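You operate a simulated robot arm through the tools that you are given. There is no shell and no other tool. Be economical: measure what you need, move in short steps, check, and stop when the job is done.

You are at the controls of a simulated two-armed robot. One attempt, no reset.

Task
Open the left bead bench drawer, put the small cork on the bead bench top away in the inside of the left bead bench drawer, then shut the drawer. Then pull the wash bench flap open. Keep to this order.
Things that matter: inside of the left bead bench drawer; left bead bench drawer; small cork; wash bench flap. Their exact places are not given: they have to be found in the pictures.

It is judged by the outcome, as a careful person would: the job done as asked, and still so three seconds after it is handed in. It fails if anything else is knocked over, pushed out of place, dropped, spilled or broken.

Robot
Two 7-joint arms with two-finger grippers on one trunk, on a base that drives. Base frame: it is fixed to the floor where the robot stands at the start and does not move with it; the origin is under the middle of the robot, x ahead of it, y to its left, z up; the surface under the hand at the start is at about z = 0.85. Readings come in m, rad, newtons and seconds.
The left shoulder is at the start at [0.06, 0.179, 1.093], the right one opposite. With the tool pointing down near the work surface each hand reaches from about 0.28 to 0.66 m from the robot's upright axis, wherever it stands, measured 20 degrees to its own side. Places, roughly: inside of the left bead bench drawer [0.6, 0, 0.7]; left bead bench drawer [0.6, 0, 0.7]; wash bench flap [0, 0.7, 0.4]. Payload 1.96 kg a hand.
The TCP of each hand is the grasp point between the finger pads, 0.02 m short of the fingertips. In the tool frame z runs along the fingers and y along their closing line. Largest opening 0.072 m; the body of the gripper starts 0.038 m behind the TCP.
Orientation is that of the tool frame in the base frame, as [roll, pitch, yaw] about the fixed x, y, z axes, in that order (R = Rz(yaw) Ry(pitch) Rx(roll)). With the fingers straight down and closing along the base's y, the tool's x points along the base's -x, its y along +y and its z along -z.

Tools
- The arms move only by the tool servo_tool. It takes "left_rows", "right_rows" or both (then of equal length, played together; a hand with none holds still); each is a list of rows, each an object of numbers (a shift or turn left out is 0, a gripper value left out holds the last): "tx", "ty", "tz": the shift along the base's x, y, z in units of 20 mm (1.0 is 20 mm); "rx", "ry", "rz": the turn, a rotation vector about the base's x, y, z in units of 5 degrees (1.0 is 5 degrees); "claw": the opening in per cent of the stroke, from 0 (shut) to 100 (fully open). In form: [{"tx": .., "ty": .., "tz": .., "rx": .., "ry": .., "rz": .., "claw": ..}, ...]. A call has 1 to 10 rows; each row shifts and turns the commanded pose from where the row before left it. A call with a number of a shift or a turn outside -1 to 1 is refused whole. Each row takes 0.2 s and may step no farther than 0.05 m and 0.15 rad from the row before; otherwise, or with a gripper value out of range, the whole call is refused. Where a pose cannot be reached the arm comes as near as it can. A force on the tool above 40 N (or 10 N above the force at the start of the call, whichever is more), or a blocked arm, ends the call early, and 0.2 s more pass. Each finger travels about 0.153 m/s and halts on what it meets, pressing with about 20 N; the grip force reading is that of the motor and also rises with nothing between the fingers. The clock runs only during rows and for 0.2 s after the last one: add rows that do not move to give the fingers time. The reply holds the time, the measured pose of the TCP, the force on the tool along the base axes, the opening and the grip force, in the units named above and with some noise, with the torque about the TCP (base axes, N m) and any sound that the robot's microphone picked up, and new pictures: "views" is both (left out), scene, wrist or none (wrist: the cameras of the hands that moved).
- Cameras (640 x 400 px; columns grow to the right, rows downward): "scene" is now at [-0.0057, 0.0127, 1.6184]; the picture's right is [0.23, -0.97, 0.00], its down [-0.91, -0.22, -0.36] and it looks along [0.35, 0.08, -0.93] (base axes); focal length 290 px, centre (320, 200). "left" rides on the left gripper at [0.071, -0.019, -0.082] in its tool frame; the picture's right is [0.26, 0.97, 0.00], its down [-0.67, 0.18, -0.72] and it looks along [-0.69, 0.19, 0.70] (tool axes); focal length 280 px, centre (320, 200). "right" rides on the right gripper at [0.071, 0.019, -0.082] in its tool frame; the picture's right is [-0.26, 0.97, 0.00], its down [-0.67, -0.18, -0.72] and it looks along [-0.69, -0.19, 0.70] (tool axes); focal length 280 px, centre (320, 200).
- raise_lower(by): slides the trunk up (or, below 0, down) by that many m; the arms and the scene camera ride with it, the base frame stays. It gives what a move gives, with no picture.
- roll_base(legs): drives the robot by 1 to 6 legs, each [ahead, left, turn to the left] in m, m and rad, along the robot's own axes; the way and the turn of a leg run together, so that a leg with both is an arc; at most 1.5 m and 3.142 rad a leg. The arms and the cameras ride along, it lands a little off, and it stops where it bumps. It gives what a move gives, and a new picture of the scene camera.
- pan_tilt(pan, tilt): turns the head with the scene camera to pan (to the left, within 1.501 rad either way) and tilt (down, from -0.506 to 1.204), counted from straight ahead of the robot. It gives what a move gives, and a new picture of the scene camera.
- locate(camera, pixels): there is no depth. For up to 12 entries [column, row, z] of the newest picture of that camera ("zoom" is the newest enlarged one), the place [x, y] in the base frame at which the ray of that pixel passes the height z, good to about 0.002 m. The clock stands still meanwhile.
- zoom(camera, box): a new picture of the part [left, top, right, bottom] of that camera's present view, enlarged. The clock stands still meanwhile.
- sign_off(): hands the job in; it is judged then, once.

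Keep the steps short. Do not move on a guess: measure, check each grasp and each placing, and mend mistakes. In all there are 110 turns and 260 pictures (those below and enlarged ones count). Leave the grippers open and the arms clear of the work at the hand-in unless told otherwise, and finish with a single line.

The tools are called after "Call:" as a command line: name --argument value ..., lists and objects as JSON in quotes. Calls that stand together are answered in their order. servo_tool: Moves the arms, as the interface text tells. Its arguments: {"type":"object","properties":{"left_rows":{"type":"array","items":{"type":"object","properties":{"tx":{"type":"number"},"ty":{"type":"number"},"tz":{"type":"number"},"rx":{"type":"number"},"ry":{"type":"number"},"rz":{"type":"number"},"claw":{"type":"number"}}}},"right_rows":{"type":"array","items":{"type":"object","properties":{"tx":{"type":"number"},"ty":{"type":"number"},"tz":{"type":"number"},"rx":{"type":"number"},"ry":{"type":"number"},"rz":{"type":"number"},"claw":{"type":"number"}}}},"views":{"type":"string","enum":["both","scene","wrist","none"]}},"required":[]} The other tools are called the same way: raise_lower (by) slides the trunk up or down; roll_base (legs) drives the base; pan_tilt (pan, tilt) turns the head that bears the scene camera; locate (camera, pixels) gives the place at which the rays of pixels pass given heights; zoom (camera, box) takes an enlarged picture of a part of a camera's view; sign_off () hands the job in.

At the start:

```text
time: 0.0
left_tcp_pos: [0.2473, 0.3807, 1.1261]
left_orientation: [3.141, 0.002, 3.141]
left_wrist_force: [0.4, -1.0, 0.2]
left_moment: [0.03, -0.02, -0.03]
left_grip_width: 0.0722
left_finger_force: 0.1
right_tcp_pos: [0.399, 0.0348, 1.067]
right_orientation: [3.14, -0.002, -3.141]
right_wrist_force: [-0.1, 0.2, -0.5]
right_moment: [0.0, -0.01, 0.01]
right_grip_width: 0.0721
right_finger_force: 0.1
trunk travel left (down, up): [-0.738, 0.252]
robot x, y, heading: [0.0009, -0.0018, 0.001]
head pan, tilt: [0.234, 1.201]
```

scene: 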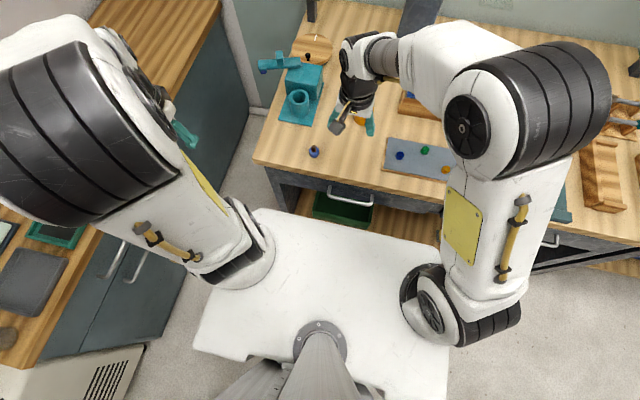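
right: 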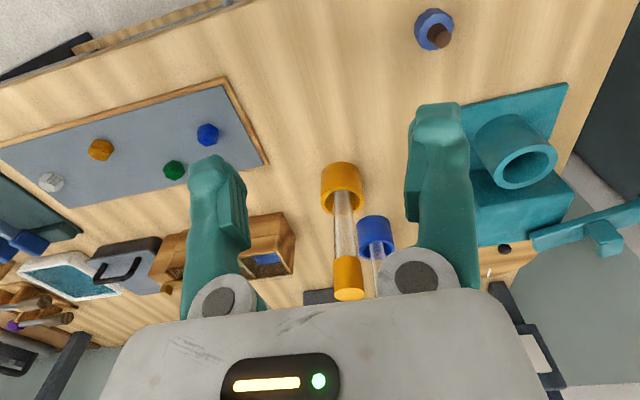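
left: 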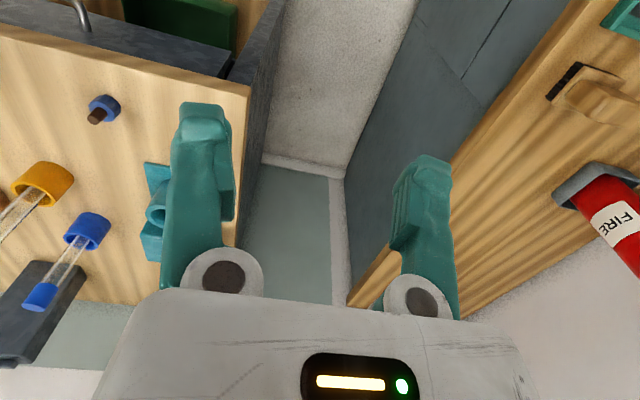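

I see a small blue and brown item at scene (313,152) and a drawer handle at (350,197). I'll zoom in on both before moving.

Call:
zoom --camera "scene" --box '[240, 100, 400, 240]'

Call:
zoom --camera "right" --box '[380, 0, 500, 80]'

Call:
locate --camera "scene" --pixels '[[313, 152, 0.87], [255, 162, 0.85], [328, 187, 0.75], [374, 205, 0.75], [350, 200, 0.75], [386, 172, 0.85]]'

Call:
locate --camera "right" --pixels '[[434, 28, 0.86], [434, 28, 0.88], [434, 28, 0.85], [200, 30, 0.85]]'

```text
2.86 times, centred on (320, 170) of scene
```

zoom: 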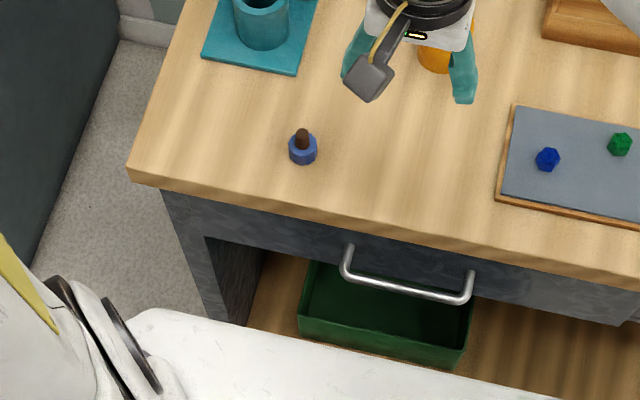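

```text
5.00 times, centred on (440, 40) of right
```

zoom: 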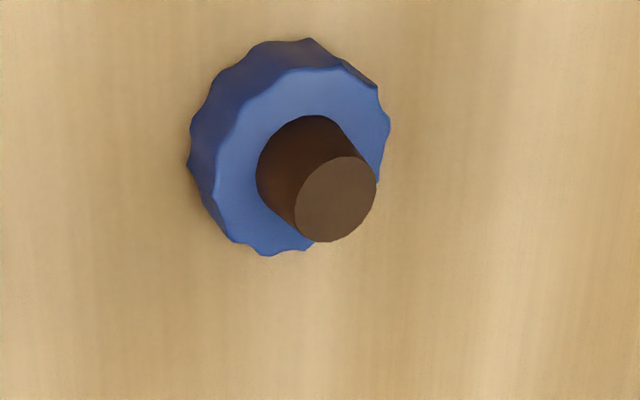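

```text
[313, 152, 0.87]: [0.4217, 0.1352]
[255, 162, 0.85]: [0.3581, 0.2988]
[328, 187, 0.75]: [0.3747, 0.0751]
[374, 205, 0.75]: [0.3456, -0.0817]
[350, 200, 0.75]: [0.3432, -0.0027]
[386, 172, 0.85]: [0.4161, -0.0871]
```

```text
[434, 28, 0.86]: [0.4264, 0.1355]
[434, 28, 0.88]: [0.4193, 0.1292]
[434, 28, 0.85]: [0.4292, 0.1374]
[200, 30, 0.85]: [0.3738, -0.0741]
```

The blue ribbed piece with the brown stub may be the cork. I'll look over the rest of the bench for other candidates, then at the wash bench.

Call:
pan_tilt --pan 0.0 --tilt 0.75

Call:
pan_tilt --pan -0.5 --tilt 0.9

Call:
pan_tilt --pan 1.4 --tilt 0.9

```text
time: 0.9
left_tcp_pos: [0.2478, 0.3813, 1.127]
left_orientation: [3.14, 0.001, 3.141]
left_wrist_force: [0.5, -0.2, -0.7]
left_moment: [0.02, 0.01, 0.01]
left_grip_width: 0.0722
left_finger_force: 0.1
right_tcp_pos: [0.4, 0.0359, 1.0668]
right_orientation: [3.14, 0.001, -3.141]
right_wrist_force: [-0.2, 0.7, 0.0]
right_moment: [-0.03, 0.0, 0.0]
right_grip_width: 0.0722
right_finger_force: 0.0
trunk travel left (down, up): [-0.738, 0.252]
robot x, y, heading: [0.0002, -0.0024, -0.001]
head pan, tilt: [0.0, 0.75]
```

scene: 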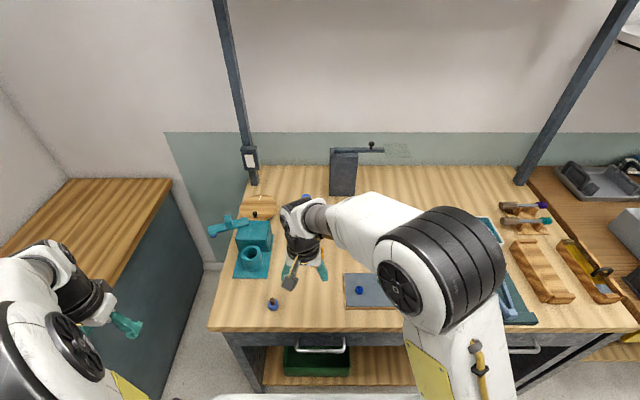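

```text
time: 1.8
left_tcp_pos: [0.2464, 0.381, 1.1263]
left_orientation: [-3.141, 0.0, 3.142]
left_wrist_force: [-1.0, -0.1, -0.7]
left_moment: [0.02, 0.02, 0.04]
left_grip_width: 0.0719
left_finger_force: 0.1
right_tcp_pos: [0.3992, 0.0362, 1.0668]
right_orientation: [3.141, 0.0, -3.14]
right_wrist_force: [0.1, -0.2, 0.5]
right_moment: [-0.02, -0.01, 0.03]
right_grip_width: 0.072
right_finger_force: 0.0
trunk travel left (down, up): [-0.738, 0.252]
robot x, y, heading: [-0.0015, -0.0021, 0.002]
head pan, tilt: [-0.499, 0.901]
```

scene: 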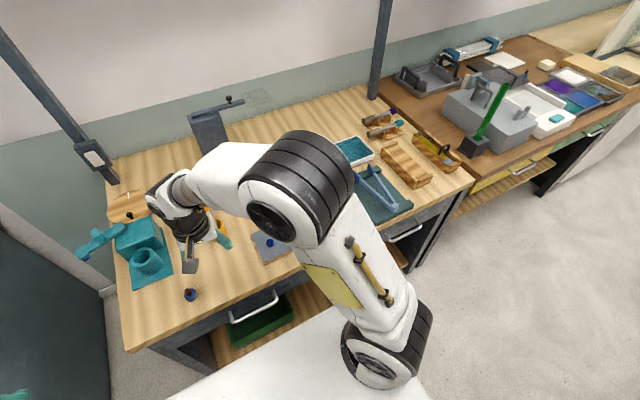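

```text
time: 3.7
left_tcp_pos: [0.2473, 0.3815, 1.1268]
left_orientation: [3.141, 0.001, 3.141]
left_wrist_force: [-0.4, 0.0, -0.3]
left_moment: [-0.01, 0.04, -0.01]
left_grip_width: 0.072
left_finger_force: 0.1
right_tcp_pos: [0.3996, 0.0359, 1.0667]
right_orientation: [-3.141, -0.001, 3.14]
right_wrist_force: [0.0, 0.5, -0.6]
right_moment: [0.02, 0.03, 0.05]
right_grip_width: 0.072
right_finger_force: 0.1
trunk travel left (down, up): [-0.738, 0.252]
robot x, y, heading: [0.0014, -0.0051, -0.003]
head pan, tilt: [1.4, 0.901]
```

scene: 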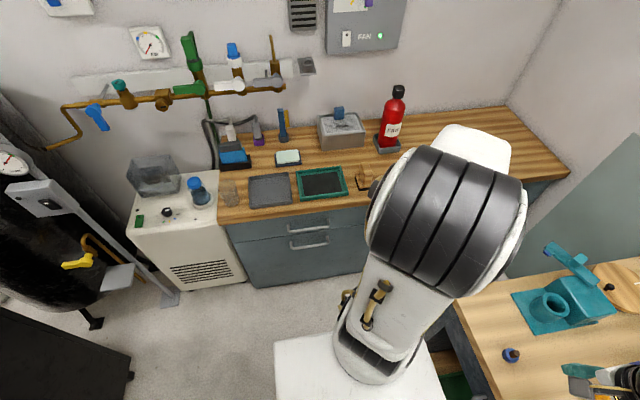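

There are two handles on the wash bench at (308,229) and (310,245). I'll zoom in there.

Call:
zoom --camera "scene" --box '[215, 170, 385, 300]'

Call:
zoom --camera "scene" --box '[490, 330, 550, 370]'

Call:
locate --camera "scene" --pixels '[[510, 354, 0.87], [290, 229, 0.7], [328, 226, 0.7], [290, 246, 0.6], [329, 242, 0.6], [230, 220, 0.85], [360, 202, 0.85]]'

```text
3.08 times, centred on (300, 235) of scene
```

zoom: 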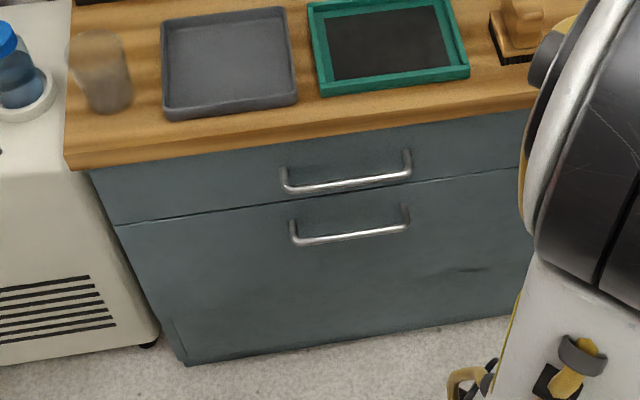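

```text
10.00 times, centred on (520, 350) of scene
```

zoom: 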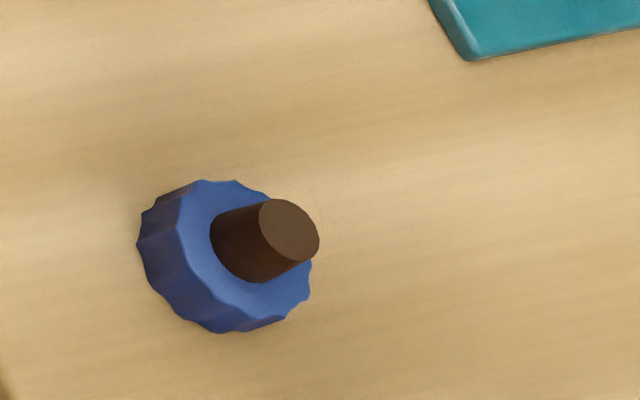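

```text
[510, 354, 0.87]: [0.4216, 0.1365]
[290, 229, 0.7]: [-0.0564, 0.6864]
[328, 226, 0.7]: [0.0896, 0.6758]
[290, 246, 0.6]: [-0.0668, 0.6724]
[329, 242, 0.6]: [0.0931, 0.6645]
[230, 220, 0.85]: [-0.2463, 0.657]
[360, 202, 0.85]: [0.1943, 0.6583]
```

The only cork-like thing is the blue-ribbed, brown-tipped piece at about (0.425, 0.135). The wash bench has a thin drawer on top and a large flap below it, with the flap handle at (310,245). I'll back off 0.25 m so the drawer front is visible and can be worked on.

Call:
roll_base --legs '[[-0.25, 0, 0]]'

Call:
pan_tilt --pan 0.1 --tilt 0.95

```text
time: 5.5
left_tcp_pos: [-0.0042, 0.3809, 1.1264]
left_orientation: [3.141, 0.002, 3.139]
left_wrist_force: [-0.8, 0.6, -0.6]
left_moment: [0.04, 0.02, 0.03]
left_grip_width: 0.0719
left_finger_force: 0.1
right_tcp_pos: [0.1487, 0.0353, 1.067]
right_orientation: [-3.141, 0.0, 3.14]
right_wrist_force: [0.0, -0.6, 0.2]
right_moment: [0.01, 0.02, 0.02]
right_grip_width: 0.072
right_finger_force: 0.0
trunk travel left (down, up): [-0.738, 0.252]
robot x, y, heading: [-0.2502, -0.0024, -0.002]
head pan, tilt: [1.4, 0.901]
```

scene: 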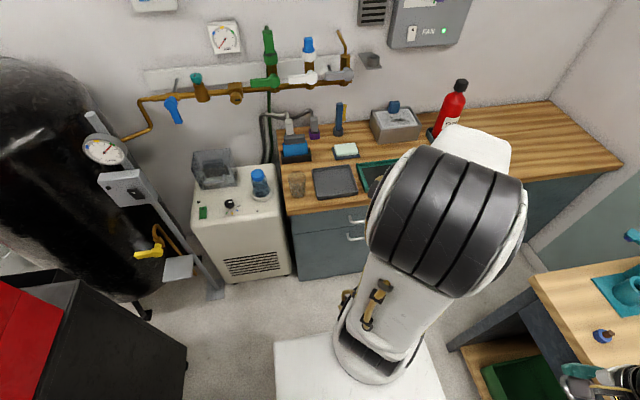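

```text
time: 7.0
left_tcp_pos: [-0.0033, 0.3813, 1.1259]
left_orientation: [3.141, 0.001, 3.14]
left_wrist_force: [-0.4, 0.2, -0.6]
left_moment: [0.02, -0.01, 0.03]
left_grip_width: 0.0721
left_finger_force: 0.0
right_tcp_pos: [0.1493, 0.0351, 1.0682]
right_orientation: [-3.141, 0.0, 3.14]
right_wrist_force: [0.0, 0.1, -0.2]
right_moment: [-0.01, -0.01, 0.0]
right_grip_width: 0.0719
right_finger_force: 0.1
trunk travel left (down, up): [-0.738, 0.252]
robot x, y, heading: [-0.254, 0.0028, -0.003]
head pan, tilt: [0.099, 0.949]
```

scene: 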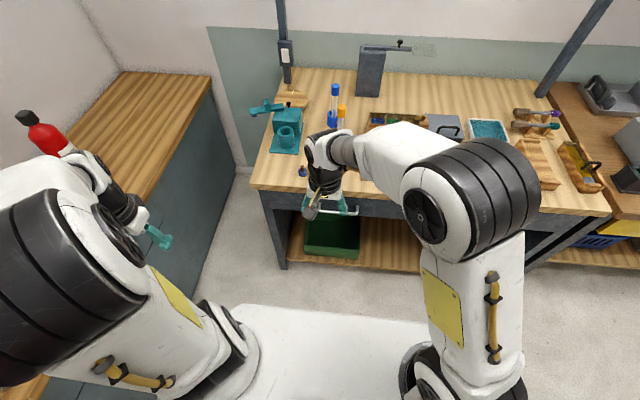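

The right hand hides part of the handle. I'll look from the right wrist camera and zoom the scene camera on the drawer.

Call:
zoom --camera "right" --box '[0, 0, 640, 400]'

Call:
zoom --camera "scene" --box '[240, 150, 400, 250]'

```text
1.00 times, centred on (320, 200) of right (not enlarged: the box is as wide or as high as the picture)
```

zoom: 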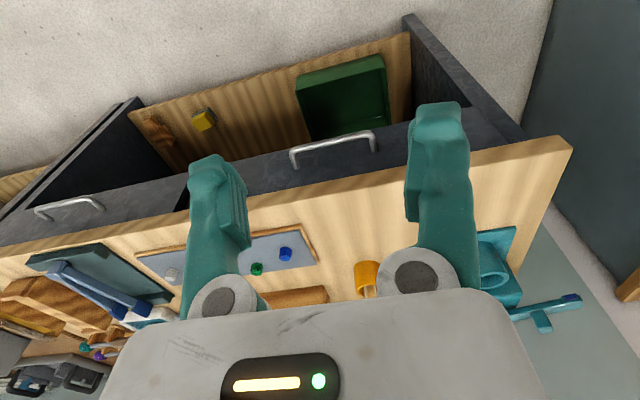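

```text
4.00 times, centred on (320, 200) of scene
```

zoom: 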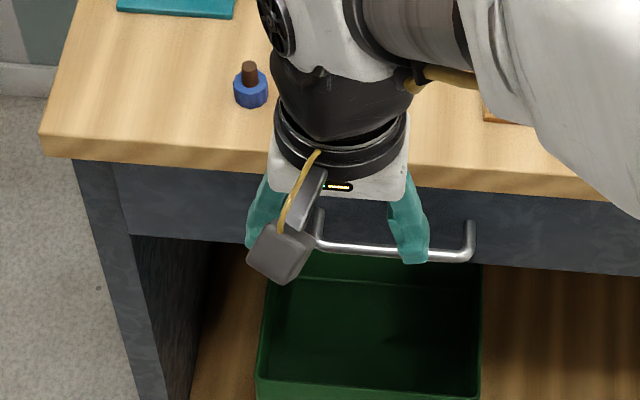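

I'll triangulate the handle bar by matching rays from both cameras.

Call:
locate --camera "scene" --pixels '[[357.5, 213.5, 0.7], [357.5, 213.5, 0.76], [320, 211, 0.7], [320, 211, 0.76], [251, 187, 0.85], [251, 187, 0.82], [260, 207, 0.8], [300, 168, 0.86], [302, 172, 0.85]]'

Call:
locate --camera "right" --pixels '[[292, 160, 0.7], [292, 160, 0.76], [374, 143, 0.7], [374, 143, 0.76], [570, 145, 0.85], [333, 150, 0.7], [333, 150, 0.76], [200, 212, 0.85]]'

```text
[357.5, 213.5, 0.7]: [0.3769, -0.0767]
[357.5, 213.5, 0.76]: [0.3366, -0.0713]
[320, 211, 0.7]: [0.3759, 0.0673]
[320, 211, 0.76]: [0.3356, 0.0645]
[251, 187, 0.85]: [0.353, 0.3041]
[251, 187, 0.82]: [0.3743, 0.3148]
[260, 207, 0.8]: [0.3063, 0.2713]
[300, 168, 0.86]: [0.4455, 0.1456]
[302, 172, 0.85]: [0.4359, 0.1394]
```

```text
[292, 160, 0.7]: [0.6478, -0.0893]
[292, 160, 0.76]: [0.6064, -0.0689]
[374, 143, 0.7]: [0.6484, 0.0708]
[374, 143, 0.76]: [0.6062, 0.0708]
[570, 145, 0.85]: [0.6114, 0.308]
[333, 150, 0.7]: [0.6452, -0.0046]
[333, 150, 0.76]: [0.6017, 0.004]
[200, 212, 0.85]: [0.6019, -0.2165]
```

The two rays are nearly parallel, so the height is still unknown and I need a lower viewpoint. First I'll turn the right hand forward with the fingers closing vertically, and check after 10 rows.

Call:
servo_tool --right_rows '[{"rx": -0.92, "ry": -0.92, "rz": 0.92}, {"rx": -0.92, "ry": -0.92, "rz": 0.92}, {"rx": -0.92, "ry": -0.92, "rz": 0.92}, {"rx": -0.92, "ry": -0.92, "rz": 0.92}, {"rx": -0.92, "ry": -0.92, "rz": 0.92}, {"rx": -0.92, "ry": -0.92, "rz": 0.92}, {"rx": -0.92, "ry": -0.92, "rz": 0.92}, {"rx": -0.92, "ry": -0.92, "rz": 0.92}, {"rx": -0.92, "ry": -0.92, "rz": 0.92}, {"rx": -0.92, "ry": -0.92, "rz": 0.92}]' --views "none"

Call:
pan_tilt --pan 0.75 --tilt 1.0

```text
time: 9.2
left_tcp_pos: [-0.004, 0.3811, 1.126]
left_orientation: [3.141, 0.001, 3.142]
left_wrist_force: [0.5, 0.8, 0.0]
left_moment: [0.04, -0.01, 0.0]
left_grip_width: 0.0718
left_finger_force: 0.1
right_tcp_pos: [0.1485, 0.0353, 1.0676]
right_orientation: [-2.062, 0.302, -2.065]
right_wrist_force: [0.3, -0.9, -1.0]
right_moment: [0.02, 0.01, -0.01]
right_grip_width: 0.0719
right_finger_force: 0.1
trunk travel left (down, up): [-0.738, 0.252]
robot x, y, heading: [-0.2552, -0.0003, -0.004]
head pan, tilt: [0.099, 0.949]
```

```text
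time: 10.2
left_tcp_pos: [-0.0033, 0.3821, 1.1263]
left_orientation: [3.14, 0.002, 3.139]
left_wrist_force: [-0.6, -0.6, 0.3]
left_moment: [0.01, -0.02, 0.03]
left_grip_width: 0.072
left_finger_force: 0.0
right_tcp_pos: [0.1492, 0.0355, 1.066]
right_orientation: [-2.066, 0.3, -2.067]
right_wrist_force: [0.5, 0.6, -0.4]
right_moment: [-0.04, -0.02, 0.01]
right_grip_width: 0.0719
right_finger_force: 0.0
trunk travel left (down, up): [-0.738, 0.252]
robot x, y, heading: [-0.2493, -0.0009, -0.003]
head pan, tilt: [0.75, 1.0]
```

scene: 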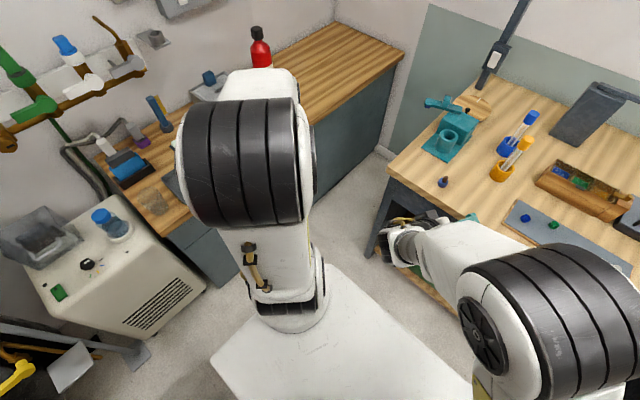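

The arms stand clear of the benches. I'll finish turning the right hand and lower the trunk by 0.3.

Call:
servo_tool --right_rows '[{"rx": -0.92, "ry": -0.92, "rz": 0.92}, {"rx": -0.92, "ry": -0.92, "rz": 0.92}, {"rx": -0.92, "ry": -0.92, "rz": 0.92}, {"rx": -0.92, "ry": -0.92, "rz": 0.92}, {"rx": -0.98, "ry": -0.98, "rz": 0.98}]' --views "none"

Call:
raise_lower --by -0.3

Call:
pan_tilt --pan 0.1 --tilt 0.8

Call:
servo_tool --right_rows '[{}]' --views "wrist"

```text
time: 11.4
left_tcp_pos: [-0.004, 0.3817, 1.1259]
left_orientation: [3.14, 0.004, 3.14]
left_wrist_force: [0.3, 0.9, -0.5]
left_moment: [0.02, 0.04, 0.02]
left_grip_width: 0.0719
left_finger_force: 0.1
right_tcp_pos: [0.1494, 0.0352, 1.0696]
right_orientation: [-1.565, 0.005, -1.57]
right_wrist_force: [0.6, -0.4, -0.3]
right_moment: [0.0, 0.0, 0.01]
right_grip_width: 0.0721
right_finger_force: 0.1
trunk travel left (down, up): [-0.738, 0.252]
robot x, y, heading: [-0.2483, -0.0002, -0.0]
head pan, tilt: [0.75, 1.0]
```

```text
time: 14.4
left_tcp_pos: [-0.0034, 0.3812, 0.8267]
left_orientation: [-3.142, 0.002, 3.14]
left_wrist_force: [0.1, -0.3, 0.1]
left_moment: [-0.01, 0.0, 0.03]
left_grip_width: 0.0719
left_finger_force: 0.1
right_tcp_pos: [0.149, 0.0351, 0.769]
right_orientation: [-1.566, 0.002, -1.573]
right_wrist_force: [-0.3, -0.7, 0.3]
right_moment: [-0.01, 0.01, -0.01]
right_grip_width: 0.0719
right_finger_force: 0.1
trunk travel left (down, up): [-0.438, 0.552]
robot x, y, heading: [-0.2483, -0.0036, -0.001]
head pan, tilt: [0.75, 1.0]
```

```text
time: 15.5
left_tcp_pos: [-0.0036, 0.3808, 0.8264]
left_orientation: [3.14, 0.002, 3.14]
left_wrist_force: [0.3, 0.7, 0.4]
left_moment: [0.05, -0.04, 0.01]
left_grip_width: 0.072
left_finger_force: 0.2
right_tcp_pos: [0.1493, 0.034, 0.7686]
right_orientation: [-1.569, 0.0, -1.572]
right_wrist_force: [0.1, -0.6, 0.1]
right_moment: [-0.01, 0.02, 0.01]
right_grip_width: 0.0722
right_finger_force: 0.1
trunk travel left (down, up): [-0.438, 0.552]
robot x, y, heading: [-0.2493, 0.0013, -0.001]
head pan, tilt: [0.099, 0.799]
```

scene: 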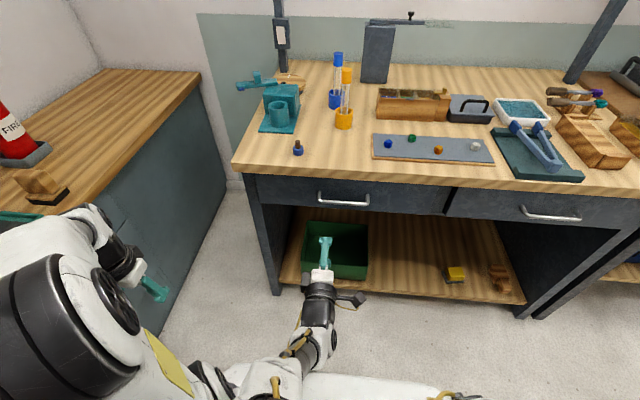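

```text
time: 15.9
left_tcp_pos: [-0.0032, 0.3811, 0.8265]
left_orientation: [3.141, 0.003, 3.14]
left_wrist_force: [0.7, 0.7, -0.3]
left_moment: [0.0, -0.01, 0.0]
left_grip_width: 0.0721
left_finger_force: 0.0
right_tcp_pos: [0.1486, 0.0347, 0.7685]
right_orientation: [-1.565, 0.002, -1.574]
right_wrist_force: [0.2, 1.2, -0.7]
right_moment: [0.01, 0.02, -0.01]
right_grip_width: 0.0719
right_finger_force: 0.0
trunk travel left (down, up): [-0.438, 0.552]
robot x, y, heading: [-0.2495, 0.0035, 0.001]
head pan, tilt: [0.099, 0.799]
```

right: 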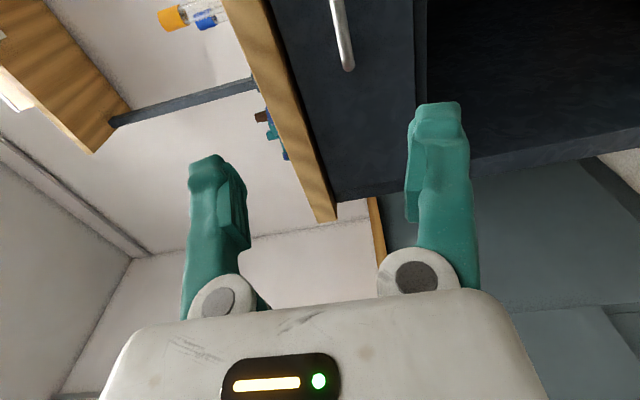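

Both views now show the handle. I'll triangulate from the bar's left end, at wrist (346,62), and the scene view.

Call:
zoom --camera "scene" --box '[280, 160, 400, 235]'

Call:
locate --camera "scene" --pixels '[[322, 202, 0.7], [322, 202, 0.76], [366, 205, 0.7], [366, 205, 0.76], [236, 164, 0.85], [298, 149, 0.87], [452, 214, 0.7], [249, 200, 0.7]]'

Call:
locate --camera "right" --pixels '[[347, 62, 0.7], [347, 62, 0.72], [347, 62, 0.74], [347, 62, 0.76], [337, 20, 0.72], [337, 20, 0.74]]'

```text
5.33 times, centred on (340, 198) of scene
```

zoom: 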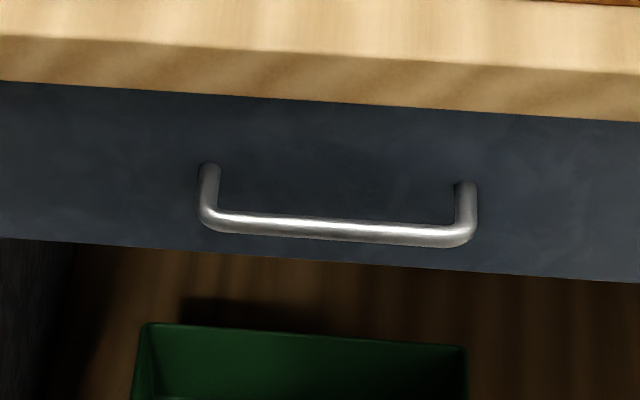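

```text
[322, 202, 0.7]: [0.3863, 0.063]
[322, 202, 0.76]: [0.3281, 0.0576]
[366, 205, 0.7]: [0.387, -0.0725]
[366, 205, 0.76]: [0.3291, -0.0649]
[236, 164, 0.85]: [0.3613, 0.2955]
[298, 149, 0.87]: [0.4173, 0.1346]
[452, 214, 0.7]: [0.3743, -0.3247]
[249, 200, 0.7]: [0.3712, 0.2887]
```

```text
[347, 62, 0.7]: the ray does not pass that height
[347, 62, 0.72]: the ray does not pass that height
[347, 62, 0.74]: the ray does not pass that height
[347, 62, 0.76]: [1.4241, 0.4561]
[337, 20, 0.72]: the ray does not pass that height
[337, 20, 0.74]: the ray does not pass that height
```

The geometry puts the bar at about x≈0.337, z≈0.752, y from −0.066 to 0.06. I'll line the right hand up at y≈−0.004, z≈0.753 and advance to x≈0.29 with the fingers partly open.

Call:
servo_tool --right_rows '[{"ty": -0.95, "tz": -0.4, "claw": 70}, {"ty": -1, "tz": -0.38}, {"tx": 1}, {"tx": 1}, {"tx": 1}, {"tx": 1}, {"tx": 1}, {"tx": 1}, {"tx": 1}, {}]'

```text
time: 17.3
left_tcp_pos: [-0.0037, 0.3805, 0.8196]
left_orientation: [-3.121, -0.016, 3.136]
left_wrist_force: [-0.4, -0.3, 1.0]
left_moment: [-0.02, 0.03, -0.05]
left_grip_width: 0.072
left_finger_force: 0.1
right_tcp_pos: [0.1888, 0.0627, 0.7483]
right_orientation: [-1.576, -0.007, -1.399]
right_wrist_force: [0.2, 1.3, -0.7]
right_moment: [0.02, 0.02, 0.02]
right_grip_width: 0.0502
right_finger_force: 0.1
trunk travel left (down, up): [-0.438, 0.552]
robot x, y, heading: [-0.2512, -0.0004, -0.004]
head pan, tilt: [0.099, 0.799]
stopped in row 7 (right hand): the arm was blocked; the commanded pose is now the measured one
```

scene: 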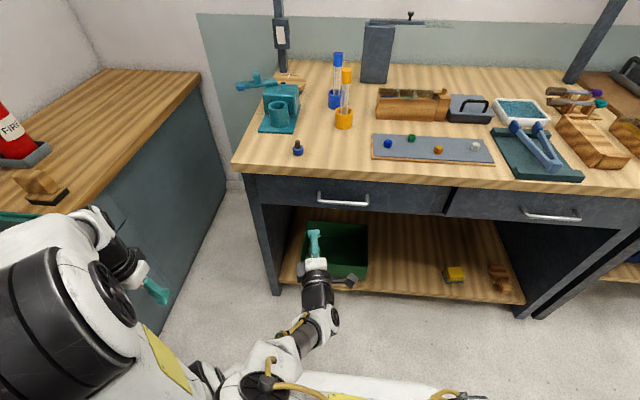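
right: 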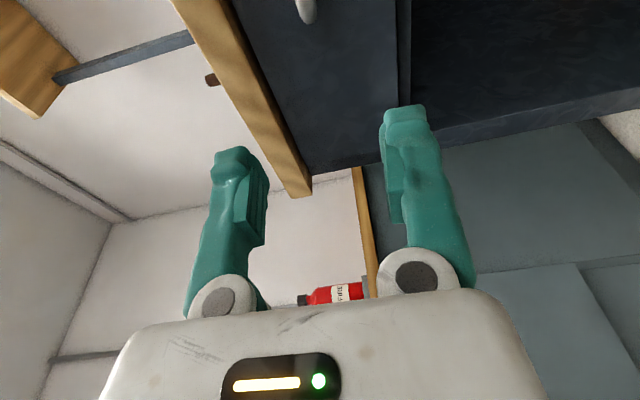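

The right arm got blocked and the left arm shifted slightly, so the two may be touching. I'll look down at both.

Call:
pan_tilt --pan 0.0 --tilt 1.2

Call:
pan_tilt --pan -0.9 --tilt 1.2

```text
time: 18.1
left_tcp_pos: [-0.0052, 0.3797, 0.8193]
left_orientation: [-3.125, -0.014, 3.139]
left_wrist_force: [-0.3, 0.6, -0.6]
left_moment: [0.01, 0.05, 0.02]
left_grip_width: 0.0719
left_finger_force: 0.1
right_tcp_pos: [0.1882, 0.0655, 0.7484]
right_orientation: [-1.575, -0.004, -1.396]
right_wrist_force: [-0.4, 0.7, -0.4]
right_moment: [-0.01, -0.03, -0.02]
right_grip_width: 0.0505
right_finger_force: 0.0
trunk travel left (down, up): [-0.438, 0.552]
robot x, y, heading: [-0.2555, -0.0003, 0.002]
head pan, tilt: [0.0, 1.201]
```

scene: 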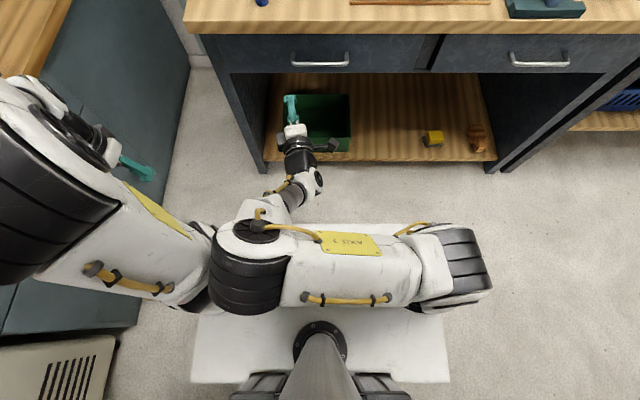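

```text
time: 19.4
left_tcp_pos: [-0.0052, 0.3804, 0.8194]
left_orientation: [-3.127, -0.014, 3.137]
left_wrist_force: [0.1, -0.2, -0.1]
left_moment: [-0.04, 0.01, -0.02]
left_grip_width: 0.072
left_finger_force: 0.1
right_tcp_pos: [0.1873, 0.0668, 0.7489]
right_orientation: [-1.575, -0.004, -1.393]
right_wrist_force: [0.3, 0.0, -0.2]
right_moment: [0.01, 0.02, 0.0]
right_grip_width: 0.0503
right_finger_force: 0.1
trunk travel left (down, up): [-0.438, 0.552]
robot x, y, heading: [-0.2485, 0.003, -0.001]
head pan, tilt: [-0.901, 1.201]
```

scene: 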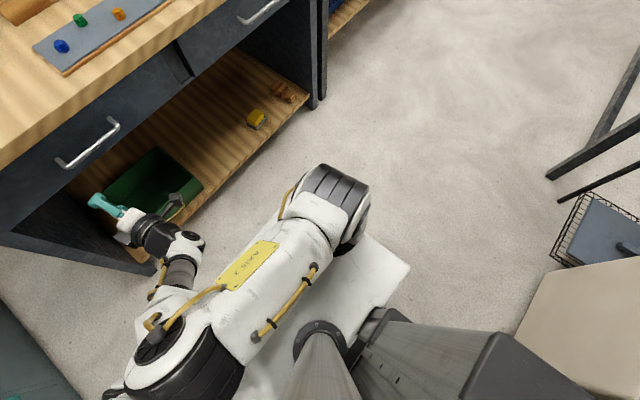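

The right elbow has swung inward against the left shoulder, so the wrist yaw was the wrong way round. I'll undo the turn and come at it the other way so the elbow stays out.

Call:
servo_tool --right_rows '[{"ty": -0.5, "tx": -0.5}, {"ty": -0.5, "tx": -0.5, "rz": -1}, {"ty": -0.5, "tx": -0.5, "rz": -1}, {"rx": 0.92, "ry": 0.92, "rz": -0.92, "ty": -0.3, "tz": 0.3}, {"rx": 0.92, "ry": 0.92, "rz": -0.92, "ty": -0.3, "tz": 0.3}, {"rx": 0.92, "ry": 0.92, "rz": -0.92, "ty": -0.3, "tz": 0.3}, {"rx": 0.92, "ry": 0.92, "rz": -0.92, "ty": -0.3, "tz": 0.3}, {"rx": 0.92, "ry": 0.92, "rz": -0.92, "ty": -0.3, "tz": 0.3}, {"rx": 0.92, "ry": 0.92, "rz": -0.92, "ty": -0.3, "tz": 0.3}, {"rx": 0.92, "ry": 0.92, "rz": -0.92, "ty": -0.3, "tz": 0.3}]' --views "scene"

```text
time: 21.6
left_tcp_pos: [-0.004, 0.3805, 0.8218]
left_orientation: [-3.13, -0.012, 3.136]
left_wrist_force: [0.0, -0.2, 0.4]
left_moment: [-0.01, 0.0, 0.03]
left_grip_width: 0.0721
left_finger_force: 0.0
right_tcp_pos: [0.159, -0.0072, 0.7909]
right_orientation: [-2.298, 0.334, -2.291]
right_wrist_force: [-0.2, 0.7, -0.6]
right_moment: [-0.01, 0.01, -0.01]
right_grip_width: 0.0506
right_finger_force: 0.0
trunk travel left (down, up): [-0.438, 0.552]
robot x, y, heading: [-0.252, -0.0047, 0.0]
head pan, tilt: [-0.901, 1.201]
```

scene: 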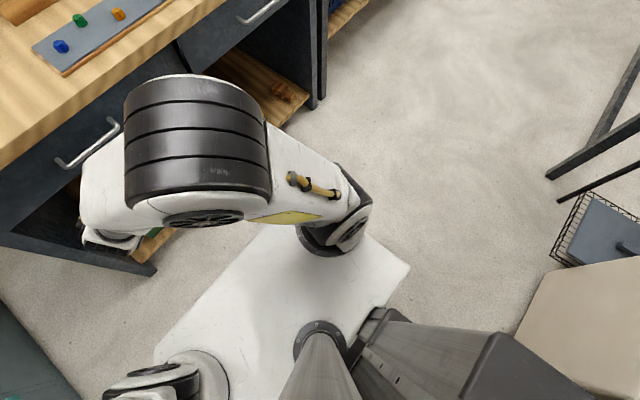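

The elbow is up again. I'll finish undoing the turn and begin the opposite one.

Call:
servo_tool --right_rows '[{"rx": 0.92, "ry": 0.92, "rz": -0.92, "tz": 0.5}, {"rx": 0.92, "ry": 0.92, "rz": -0.92, "tz": 0.5}, {"rx": 0.92, "ry": 0.92, "rz": -0.92, "tz": 0.5}, {"rx": 0.92, "ry": 0.92, "rz": -0.92, "tz": 0.5}, {"rx": 0.92, "ry": 0.92, "rz": -0.92}, {"rx": 0.92, "ry": 0.92, "rz": -0.92}, {"rx": 0.92, "ry": 0.92, "rz": -0.92}, {"rx": 0.92, "ry": 0.92, "rz": -0.92}]' --views "none"

Call:
servo_tool --right_rows '[{"rx": 0.92, "ry": -0.92, "rz": -0.92}, {"rx": 0.92, "ry": -0.92, "rz": -0.92}, {"rx": 0.92, "ry": -0.92, "rz": -0.92}, {"rx": 0.92, "ry": -0.92, "rz": -0.92}, {"rx": 0.92, "ry": -0.92, "rz": -0.92}, {"rx": 0.92, "ry": -0.92, "rz": -0.92}, {"rx": 0.92, "ry": -0.92, "rz": -0.92}, {"rx": 0.92, "ry": -0.92, "rz": -0.92}]' --views "none"

Call:
pan_tilt --pan -0.3 --tilt 1.2

```text
time: 23.4
left_tcp_pos: [-0.004, 0.3802, 0.8206]
left_orientation: [-3.131, -0.01, 3.138]
left_wrist_force: [-0.1, -0.1, 0.8]
left_moment: [0.0, -0.02, -0.01]
left_grip_width: 0.0719
left_finger_force: 0.0
right_tcp_pos: [0.1568, -0.0114, 0.8264]
right_orientation: [-3.074, 0.092, -3.059]
right_wrist_force: [0.1, 0.8, -0.2]
right_moment: [0.01, -0.02, 0.03]
right_grip_width: 0.0505
right_finger_force: 0.1
right hand out of reach, approached as far as the arm can: row 7, 8
trunk travel left (down, up): [-0.438, 0.552]
robot x, y, heading: [-0.2494, 0.0026, -0.007]
head pan, tilt: [-0.901, 1.201]
```

```text
time: 25.1
left_tcp_pos: [-0.0045, 0.3809, 0.822]
left_orientation: [-3.13, -0.011, 3.137]
left_wrist_force: [-0.1, -0.2, -0.1]
left_moment: [0.02, -0.02, -0.02]
left_grip_width: 0.0722
left_finger_force: 0.0
right_tcp_pos: [0.1555, -0.0146, 0.8266]
right_orientation: [2.516, 0.474, 2.421]
right_wrist_force: [0.8, 0.1, 0.3]
right_moment: [0.01, 0.02, 0.01]
right_grip_width: 0.0506
right_finger_force: 0.1
right hand out of reach, approached as far as the arm can: row 7, 8
trunk travel left (down, up): [-0.438, 0.552]
robot x, y, heading: [-0.2502, -0.0002, 0.0]
head pan, tilt: [-0.901, 1.201]
```

```text
time: 26.1
left_tcp_pos: [-0.0042, 0.3799, 0.8212]
left_orientation: [-3.13, -0.009, 3.138]
left_wrist_force: [-0.9, -0.1, 0.3]
left_moment: [0.01, -0.01, 0.0]
left_grip_width: 0.072
left_finger_force: 0.1
right_tcp_pos: [0.1562, -0.0132, 0.8264]
right_orientation: [2.517, 0.475, 2.421]
right_wrist_force: [-0.7, 0.4, 0.0]
right_moment: [-0.01, -0.03, -0.01]
right_grip_width: 0.0504
right_finger_force: 0.0
trunk travel left (down, up): [-0.438, 0.552]
robot x, y, heading: [-0.2492, 0.0025, -0.006]
head pan, tilt: [-0.3, 1.201]
```

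scene: 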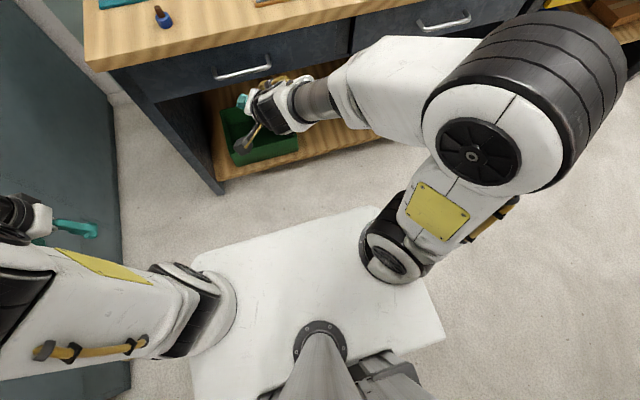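

With the elbow out, a forward-pointing grip of the bar is awkward. Hooking the bar with the fingers tilted about 45° forward and down is a more natural pose. I'll raise the trunk 0.2 and turn the wrist back to pointing down.

Call:
raise_lower --by 0.2

Call:
servo_tool --right_rows '[{"rx": -0.92, "ry": 0.92, "rz": 0.92}, {"rx": -0.92, "ry": 0.92, "rz": 0.92}, {"rx": -0.92, "ry": 0.92, "rz": 0.92}, {"rx": -0.92, "ry": 0.92, "rz": 0.92}, {"rx": -0.92, "ry": 0.92, "rz": 0.92}, {"rx": -0.92, "ry": 0.92, "rz": 0.92}]' --views "none"

Call:
pan_tilt --pan 0.0 --tilt 0.9

```text
time: 28.3
left_tcp_pos: [-0.0051, 0.3804, 1.0216]
left_orientation: [-3.129, -0.01, 3.139]
left_wrist_force: [-0.5, 0.8, 1.2]
left_moment: [0.06, 0.0, 0.02]
left_grip_width: 0.0722
left_finger_force: 0.1
right_tcp_pos: [0.1568, -0.014, 1.0263]
right_orientation: [2.517, 0.475, 2.422]
right_wrist_force: [0.9, -0.3, -0.7]
right_moment: [0.01, 0.0, -0.01]
right_grip_width: 0.0506
right_finger_force: 0.0
trunk travel left (down, up): [-0.638, 0.352]
robot x, y, heading: [-0.2524, 0.0005, -0.003]
head pan, tilt: [-0.3, 1.201]
```

```text
time: 29.7
left_tcp_pos: [-0.0039, 0.3812, 1.0211]
left_orientation: [-3.129, -0.01, 3.14]
left_wrist_force: [-0.6, 0.1, 0.9]
left_moment: [0.02, -0.02, 0.0]
left_grip_width: 0.072
left_finger_force: 0.1
right_tcp_pos: [0.1572, -0.0138, 1.0266]
right_orientation: [3.134, 0.231, 3.096]
right_wrist_force: [-1.3, 0.1, -0.1]
right_moment: [0.03, 0.01, 0.01]
right_grip_width: 0.0506
right_finger_force: 0.0
right hand out of reach, approached as far as the arm can: row 1
trunk travel left (down, up): [-0.638, 0.352]
robot x, y, heading: [-0.2504, 0.0041, -0.004]
head pan, tilt: [-0.3, 1.201]
```

```text
time: 30.5
left_tcp_pos: [-0.0036, 0.3818, 1.0214]
left_orientation: [-3.13, -0.009, 3.136]
left_wrist_force: [0.3, -0.4, 0.3]
left_moment: [0.0, 0.02, 0.02]
left_grip_width: 0.0721
left_finger_force: 0.0
right_tcp_pos: [0.1557, -0.0136, 1.0264]
right_orientation: [3.134, 0.234, 3.095]
right_wrist_force: [-0.3, -0.3, -0.5]
right_moment: [0.02, 0.02, -0.03]
right_grip_width: 0.0502
right_finger_force: 0.0
trunk travel left (down, up): [-0.638, 0.352]
robot x, y, heading: [-0.2472, 0.0003, -0.004]
head pan, tilt: [0.0, 0.901]
```

scene: 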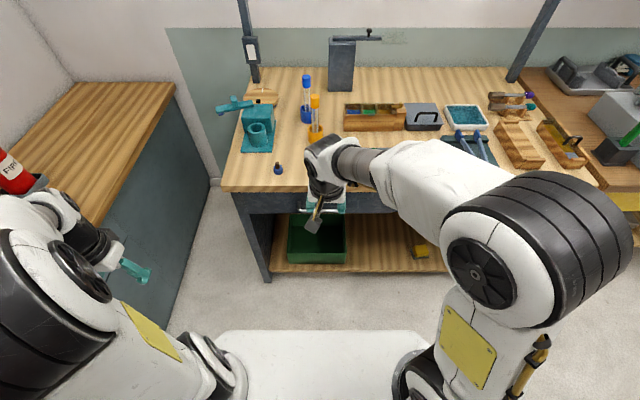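

The tool already leans 13° forward. I'll pitch it about 35° more, straighten the yaw, and close the fingers to 40%.

Call:
servo_tool --right_rows '[{"ry": -1, "claw": 40, "rz": 0.53}, {"ry": -1}, {"ry": -1}, {"ry": -1}, {"ry": -1, "ty": 0.3}, {"ry": -1, "ty": 0.3}, {"ry": -1}, {}]'

```text
time: 32.3
left_tcp_pos: [-0.0048, 0.3801, 1.0218]
left_orientation: [-3.13, -0.01, 3.137]
left_wrist_force: [-0.1, -0.4, -0.1]
left_moment: [0.02, 0.01, 0.0]
left_grip_width: 0.0718
left_finger_force: 0.1
right_tcp_pos: [0.1575, -0.0018, 1.0266]
right_orientation: [3.132, 0.845, 3.139]
right_wrist_force: [-0.4, -0.6, 0.1]
right_moment: [-0.01, 0.02, -0.05]
right_grip_width: 0.029
right_finger_force: 0.0
trunk travel left (down, up): [-0.638, 0.352]
robot x, y, heading: [-0.2491, 0.0014, -0.001]
head pan, tilt: [0.0, 0.901]
```

scene: 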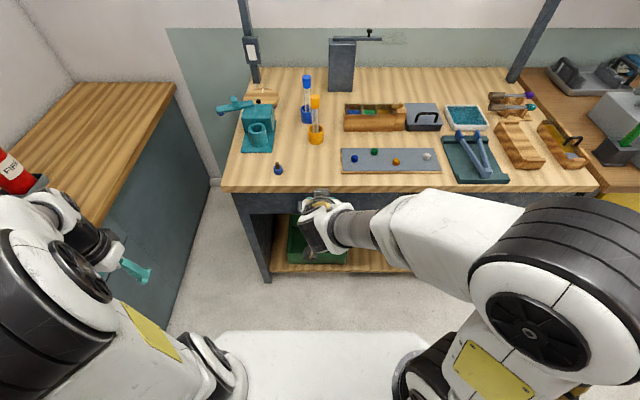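
right: 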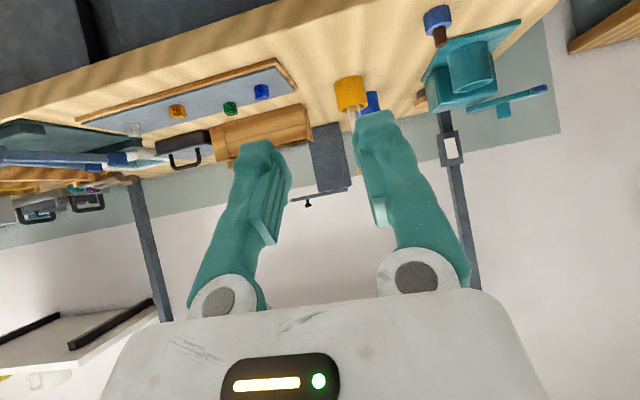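

The wrist camera now looks forward level with the fingers. I'll go down to z≈0.80 and forward to x≈0.26, still short of the bench edge at x≈0.358.

Call:
servo_tool --right_rows '[{"tz": -1}, {"tz": -1}, {"tz": -1}, {"tz": -1}, {"tz": -1}, {"tz": -1}, {"tz": -1}, {"tz": -1}, {"tz": -1}, {"tz": -1}]' --views "none"

Call:
servo_tool --right_rows '[{"tz": -0.8, "tx": 0.5}, {"tz": -0.8, "tx": 0.9}, {"tx": 0.9}, {"tx": 0.9}, {"tx": 0.9}, {"tx": 0.9}, {}]'

```text
time: 34.5
left_tcp_pos: [-0.0034, 0.3797, 1.021]
left_orientation: [-3.128, -0.01, 3.137]
left_wrist_force: [0.0, 0.0, -0.4]
left_moment: [0.01, -0.03, 0.01]
left_grip_width: 0.0722
left_finger_force: 0.0
right_tcp_pos: [0.1568, -0.0037, 0.8253]
right_orientation: [3.13, 0.846, 3.14]
right_wrist_force: [0.3, 0.0, 0.7]
right_moment: [-0.03, 0.01, 0.01]
right_grip_width: 0.0287
right_finger_force: 0.0
trunk travel left (down, up): [-0.638, 0.352]
robot x, y, heading: [-0.2489, 0.0026, -0.002]
head pan, tilt: [0.0, 0.901]
```

```text
time: 36.1
left_tcp_pos: [-0.0038, 0.38, 1.0228]
left_orientation: [-3.13, -0.01, 3.139]
left_wrist_force: [-0.2, 0.7, -0.3]
left_moment: [0.01, 0.04, 0.01]
left_grip_width: 0.0719
left_finger_force: 0.0
right_tcp_pos: [0.2571, -0.002, 0.7953]
right_orientation: [3.13, 0.844, 3.139]
right_wrist_force: [0.3, 0.5, 0.5]
right_moment: [-0.01, 0.0, -0.01]
right_grip_width: 0.0287
right_finger_force: 0.1
trunk travel left (down, up): [-0.638, 0.352]
robot x, y, heading: [-0.2523, 0.0001, 0.003]
head pan, tilt: [0.0, 0.901]
```

scene: 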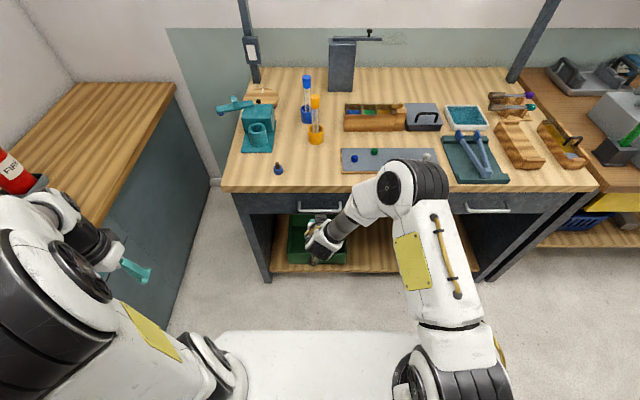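
right: 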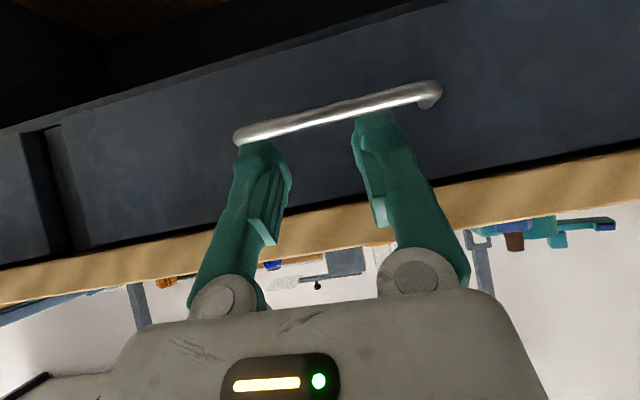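

The bar is seen from above and agrees with z≈0.753. I'll zoom the scene view to get the drawer face depth from the post roots.

Call:
zoom --camera "scene" --box '[280, 180, 360, 230]'

Call:
zoom --camera "right" --box '[220, 60, 460, 200]'

```text
8.00 times, centred on (320, 205) of scene
```

zoom: 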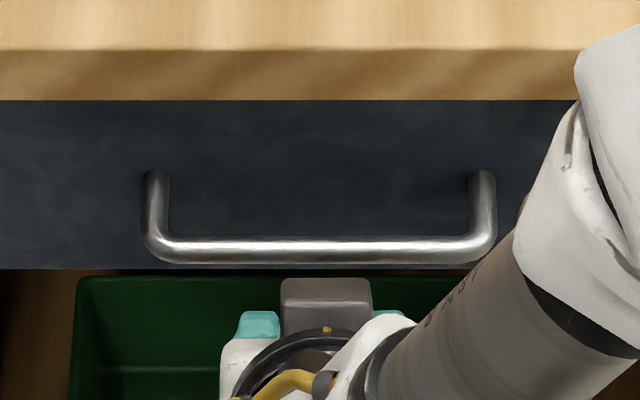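

```text
2.67 times, centred on (340, 130) of right
```

zoom: 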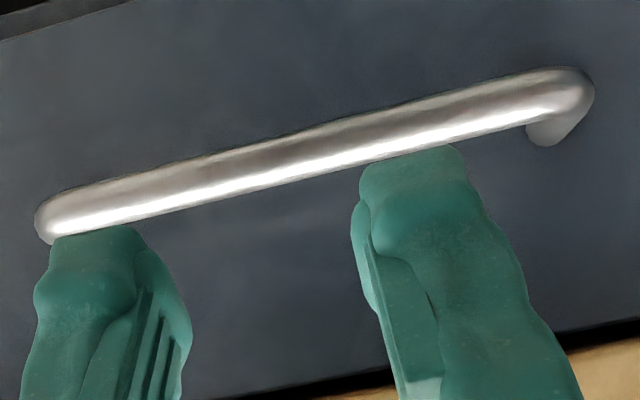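

Call:
locate --camera "zoom" --pixels '[[320, 130, 0.753]]'

Call:
locate --camera "scene" --pixels '[[320, 211, 0.753], [299, 202, 0.753], [340, 202, 0.753], [320, 192.5, 0.82], [320, 186.5, 0.85], [298, 211, 0.753], [342, 211, 0.753], [320, 213.5, 0.72]]'

```text
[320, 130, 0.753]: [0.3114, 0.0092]
```

```text
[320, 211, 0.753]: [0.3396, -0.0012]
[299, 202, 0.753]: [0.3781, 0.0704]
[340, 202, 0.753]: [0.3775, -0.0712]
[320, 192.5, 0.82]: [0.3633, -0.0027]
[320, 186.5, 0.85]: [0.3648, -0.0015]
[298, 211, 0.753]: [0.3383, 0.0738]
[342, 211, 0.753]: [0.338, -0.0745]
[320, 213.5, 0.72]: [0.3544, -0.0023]
```

The face is at x≈0.376 and the bar at x≈0.339. I'll advance above the bar to x≈0.347 and then drop the fingertips behind it to z≈0.768.

Call:
servo_tool --right_rows '[{"tx": 0.9}, {"tx": 0.9}, {"tx": 0.9}, {"tx": 0.9}, {"tx": 0.9}, {}, {"tz": -0.45}, {"tz": -0.45}, {"tz": -0.45}, {}]'

```text
time: 38.3
left_tcp_pos: [-0.0037, 0.3802, 1.0208]
left_orientation: [-3.13, -0.011, 3.137]
left_wrist_force: [0.7, 0.8, 0.2]
left_moment: [-0.02, -0.02, 0.03]
left_grip_width: 0.0719
left_finger_force: 0.0
right_tcp_pos: [0.3464, -0.0018, 0.7668]
right_orientation: [3.129, 0.846, 3.139]
right_wrist_force: [0.8, -0.3, 1.3]
right_moment: [-0.02, -0.01, -0.01]
right_grip_width: 0.0287
right_finger_force: 0.0
trunk travel left (down, up): [-0.638, 0.352]
robot x, y, heading: [-0.2529, 0.0028, 0.002]
head pan, tilt: [0.0, 0.901]
```

scene: 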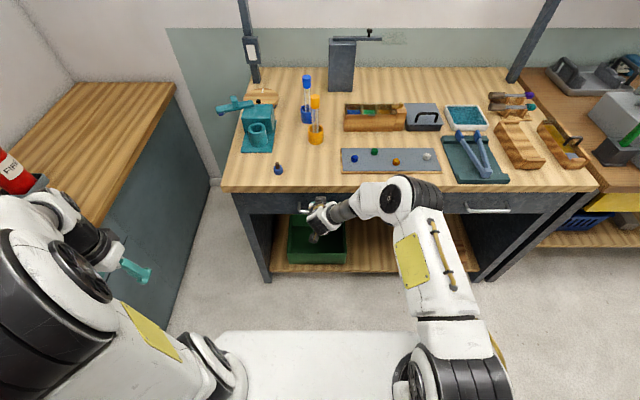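
right: 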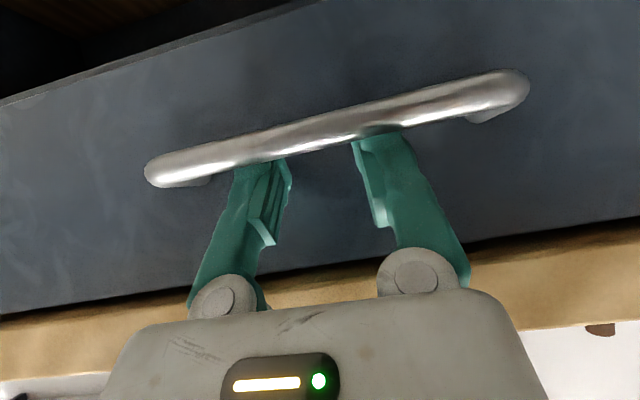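

The fingertips are behind the bar with no contact force. I'll pull gently along −x.

Call:
servo_tool --right_rows '[{"tx": -0.5}, {"tx": -0.5}, {"tx": -0.5}, {"tx": -0.6}, {"tx": -0.6}, {"tx": -0.6}, {}]'

```text
time: 39.9
left_tcp_pos: [-0.0038, 0.3809, 1.0213]
left_orientation: [-3.129, -0.01, 3.138]
left_wrist_force: [-0.8, 0.4, -0.8]
left_moment: [-0.01, -0.01, -0.03]
left_grip_width: 0.0719
left_finger_force: 0.0
right_tcp_pos: [0.2796, -0.0011, 0.7678]
right_orientation: [3.13, 0.844, 3.14]
right_wrist_force: [0.5, -0.1, -0.8]
right_moment: [0.0, 0.0, 0.04]
right_grip_width: 0.0286
right_finger_force: 0.0
trunk travel left (down, up): [-0.638, 0.352]
robot x, y, heading: [-0.2487, -0.0014, -0.001]
head pan, tilt: [0.0, 0.901]
```

scene: 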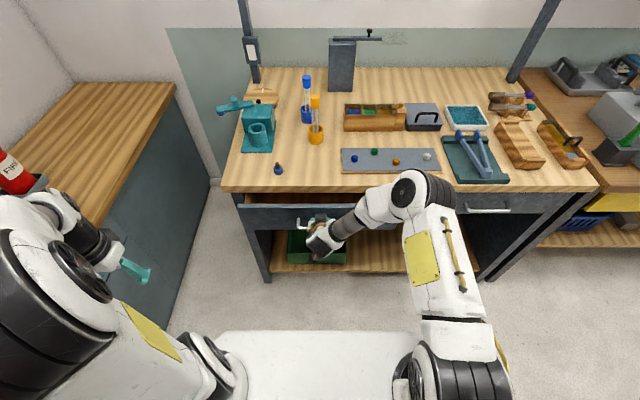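
right: 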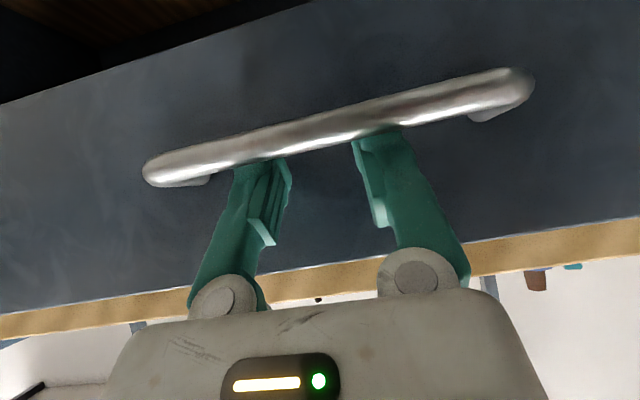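

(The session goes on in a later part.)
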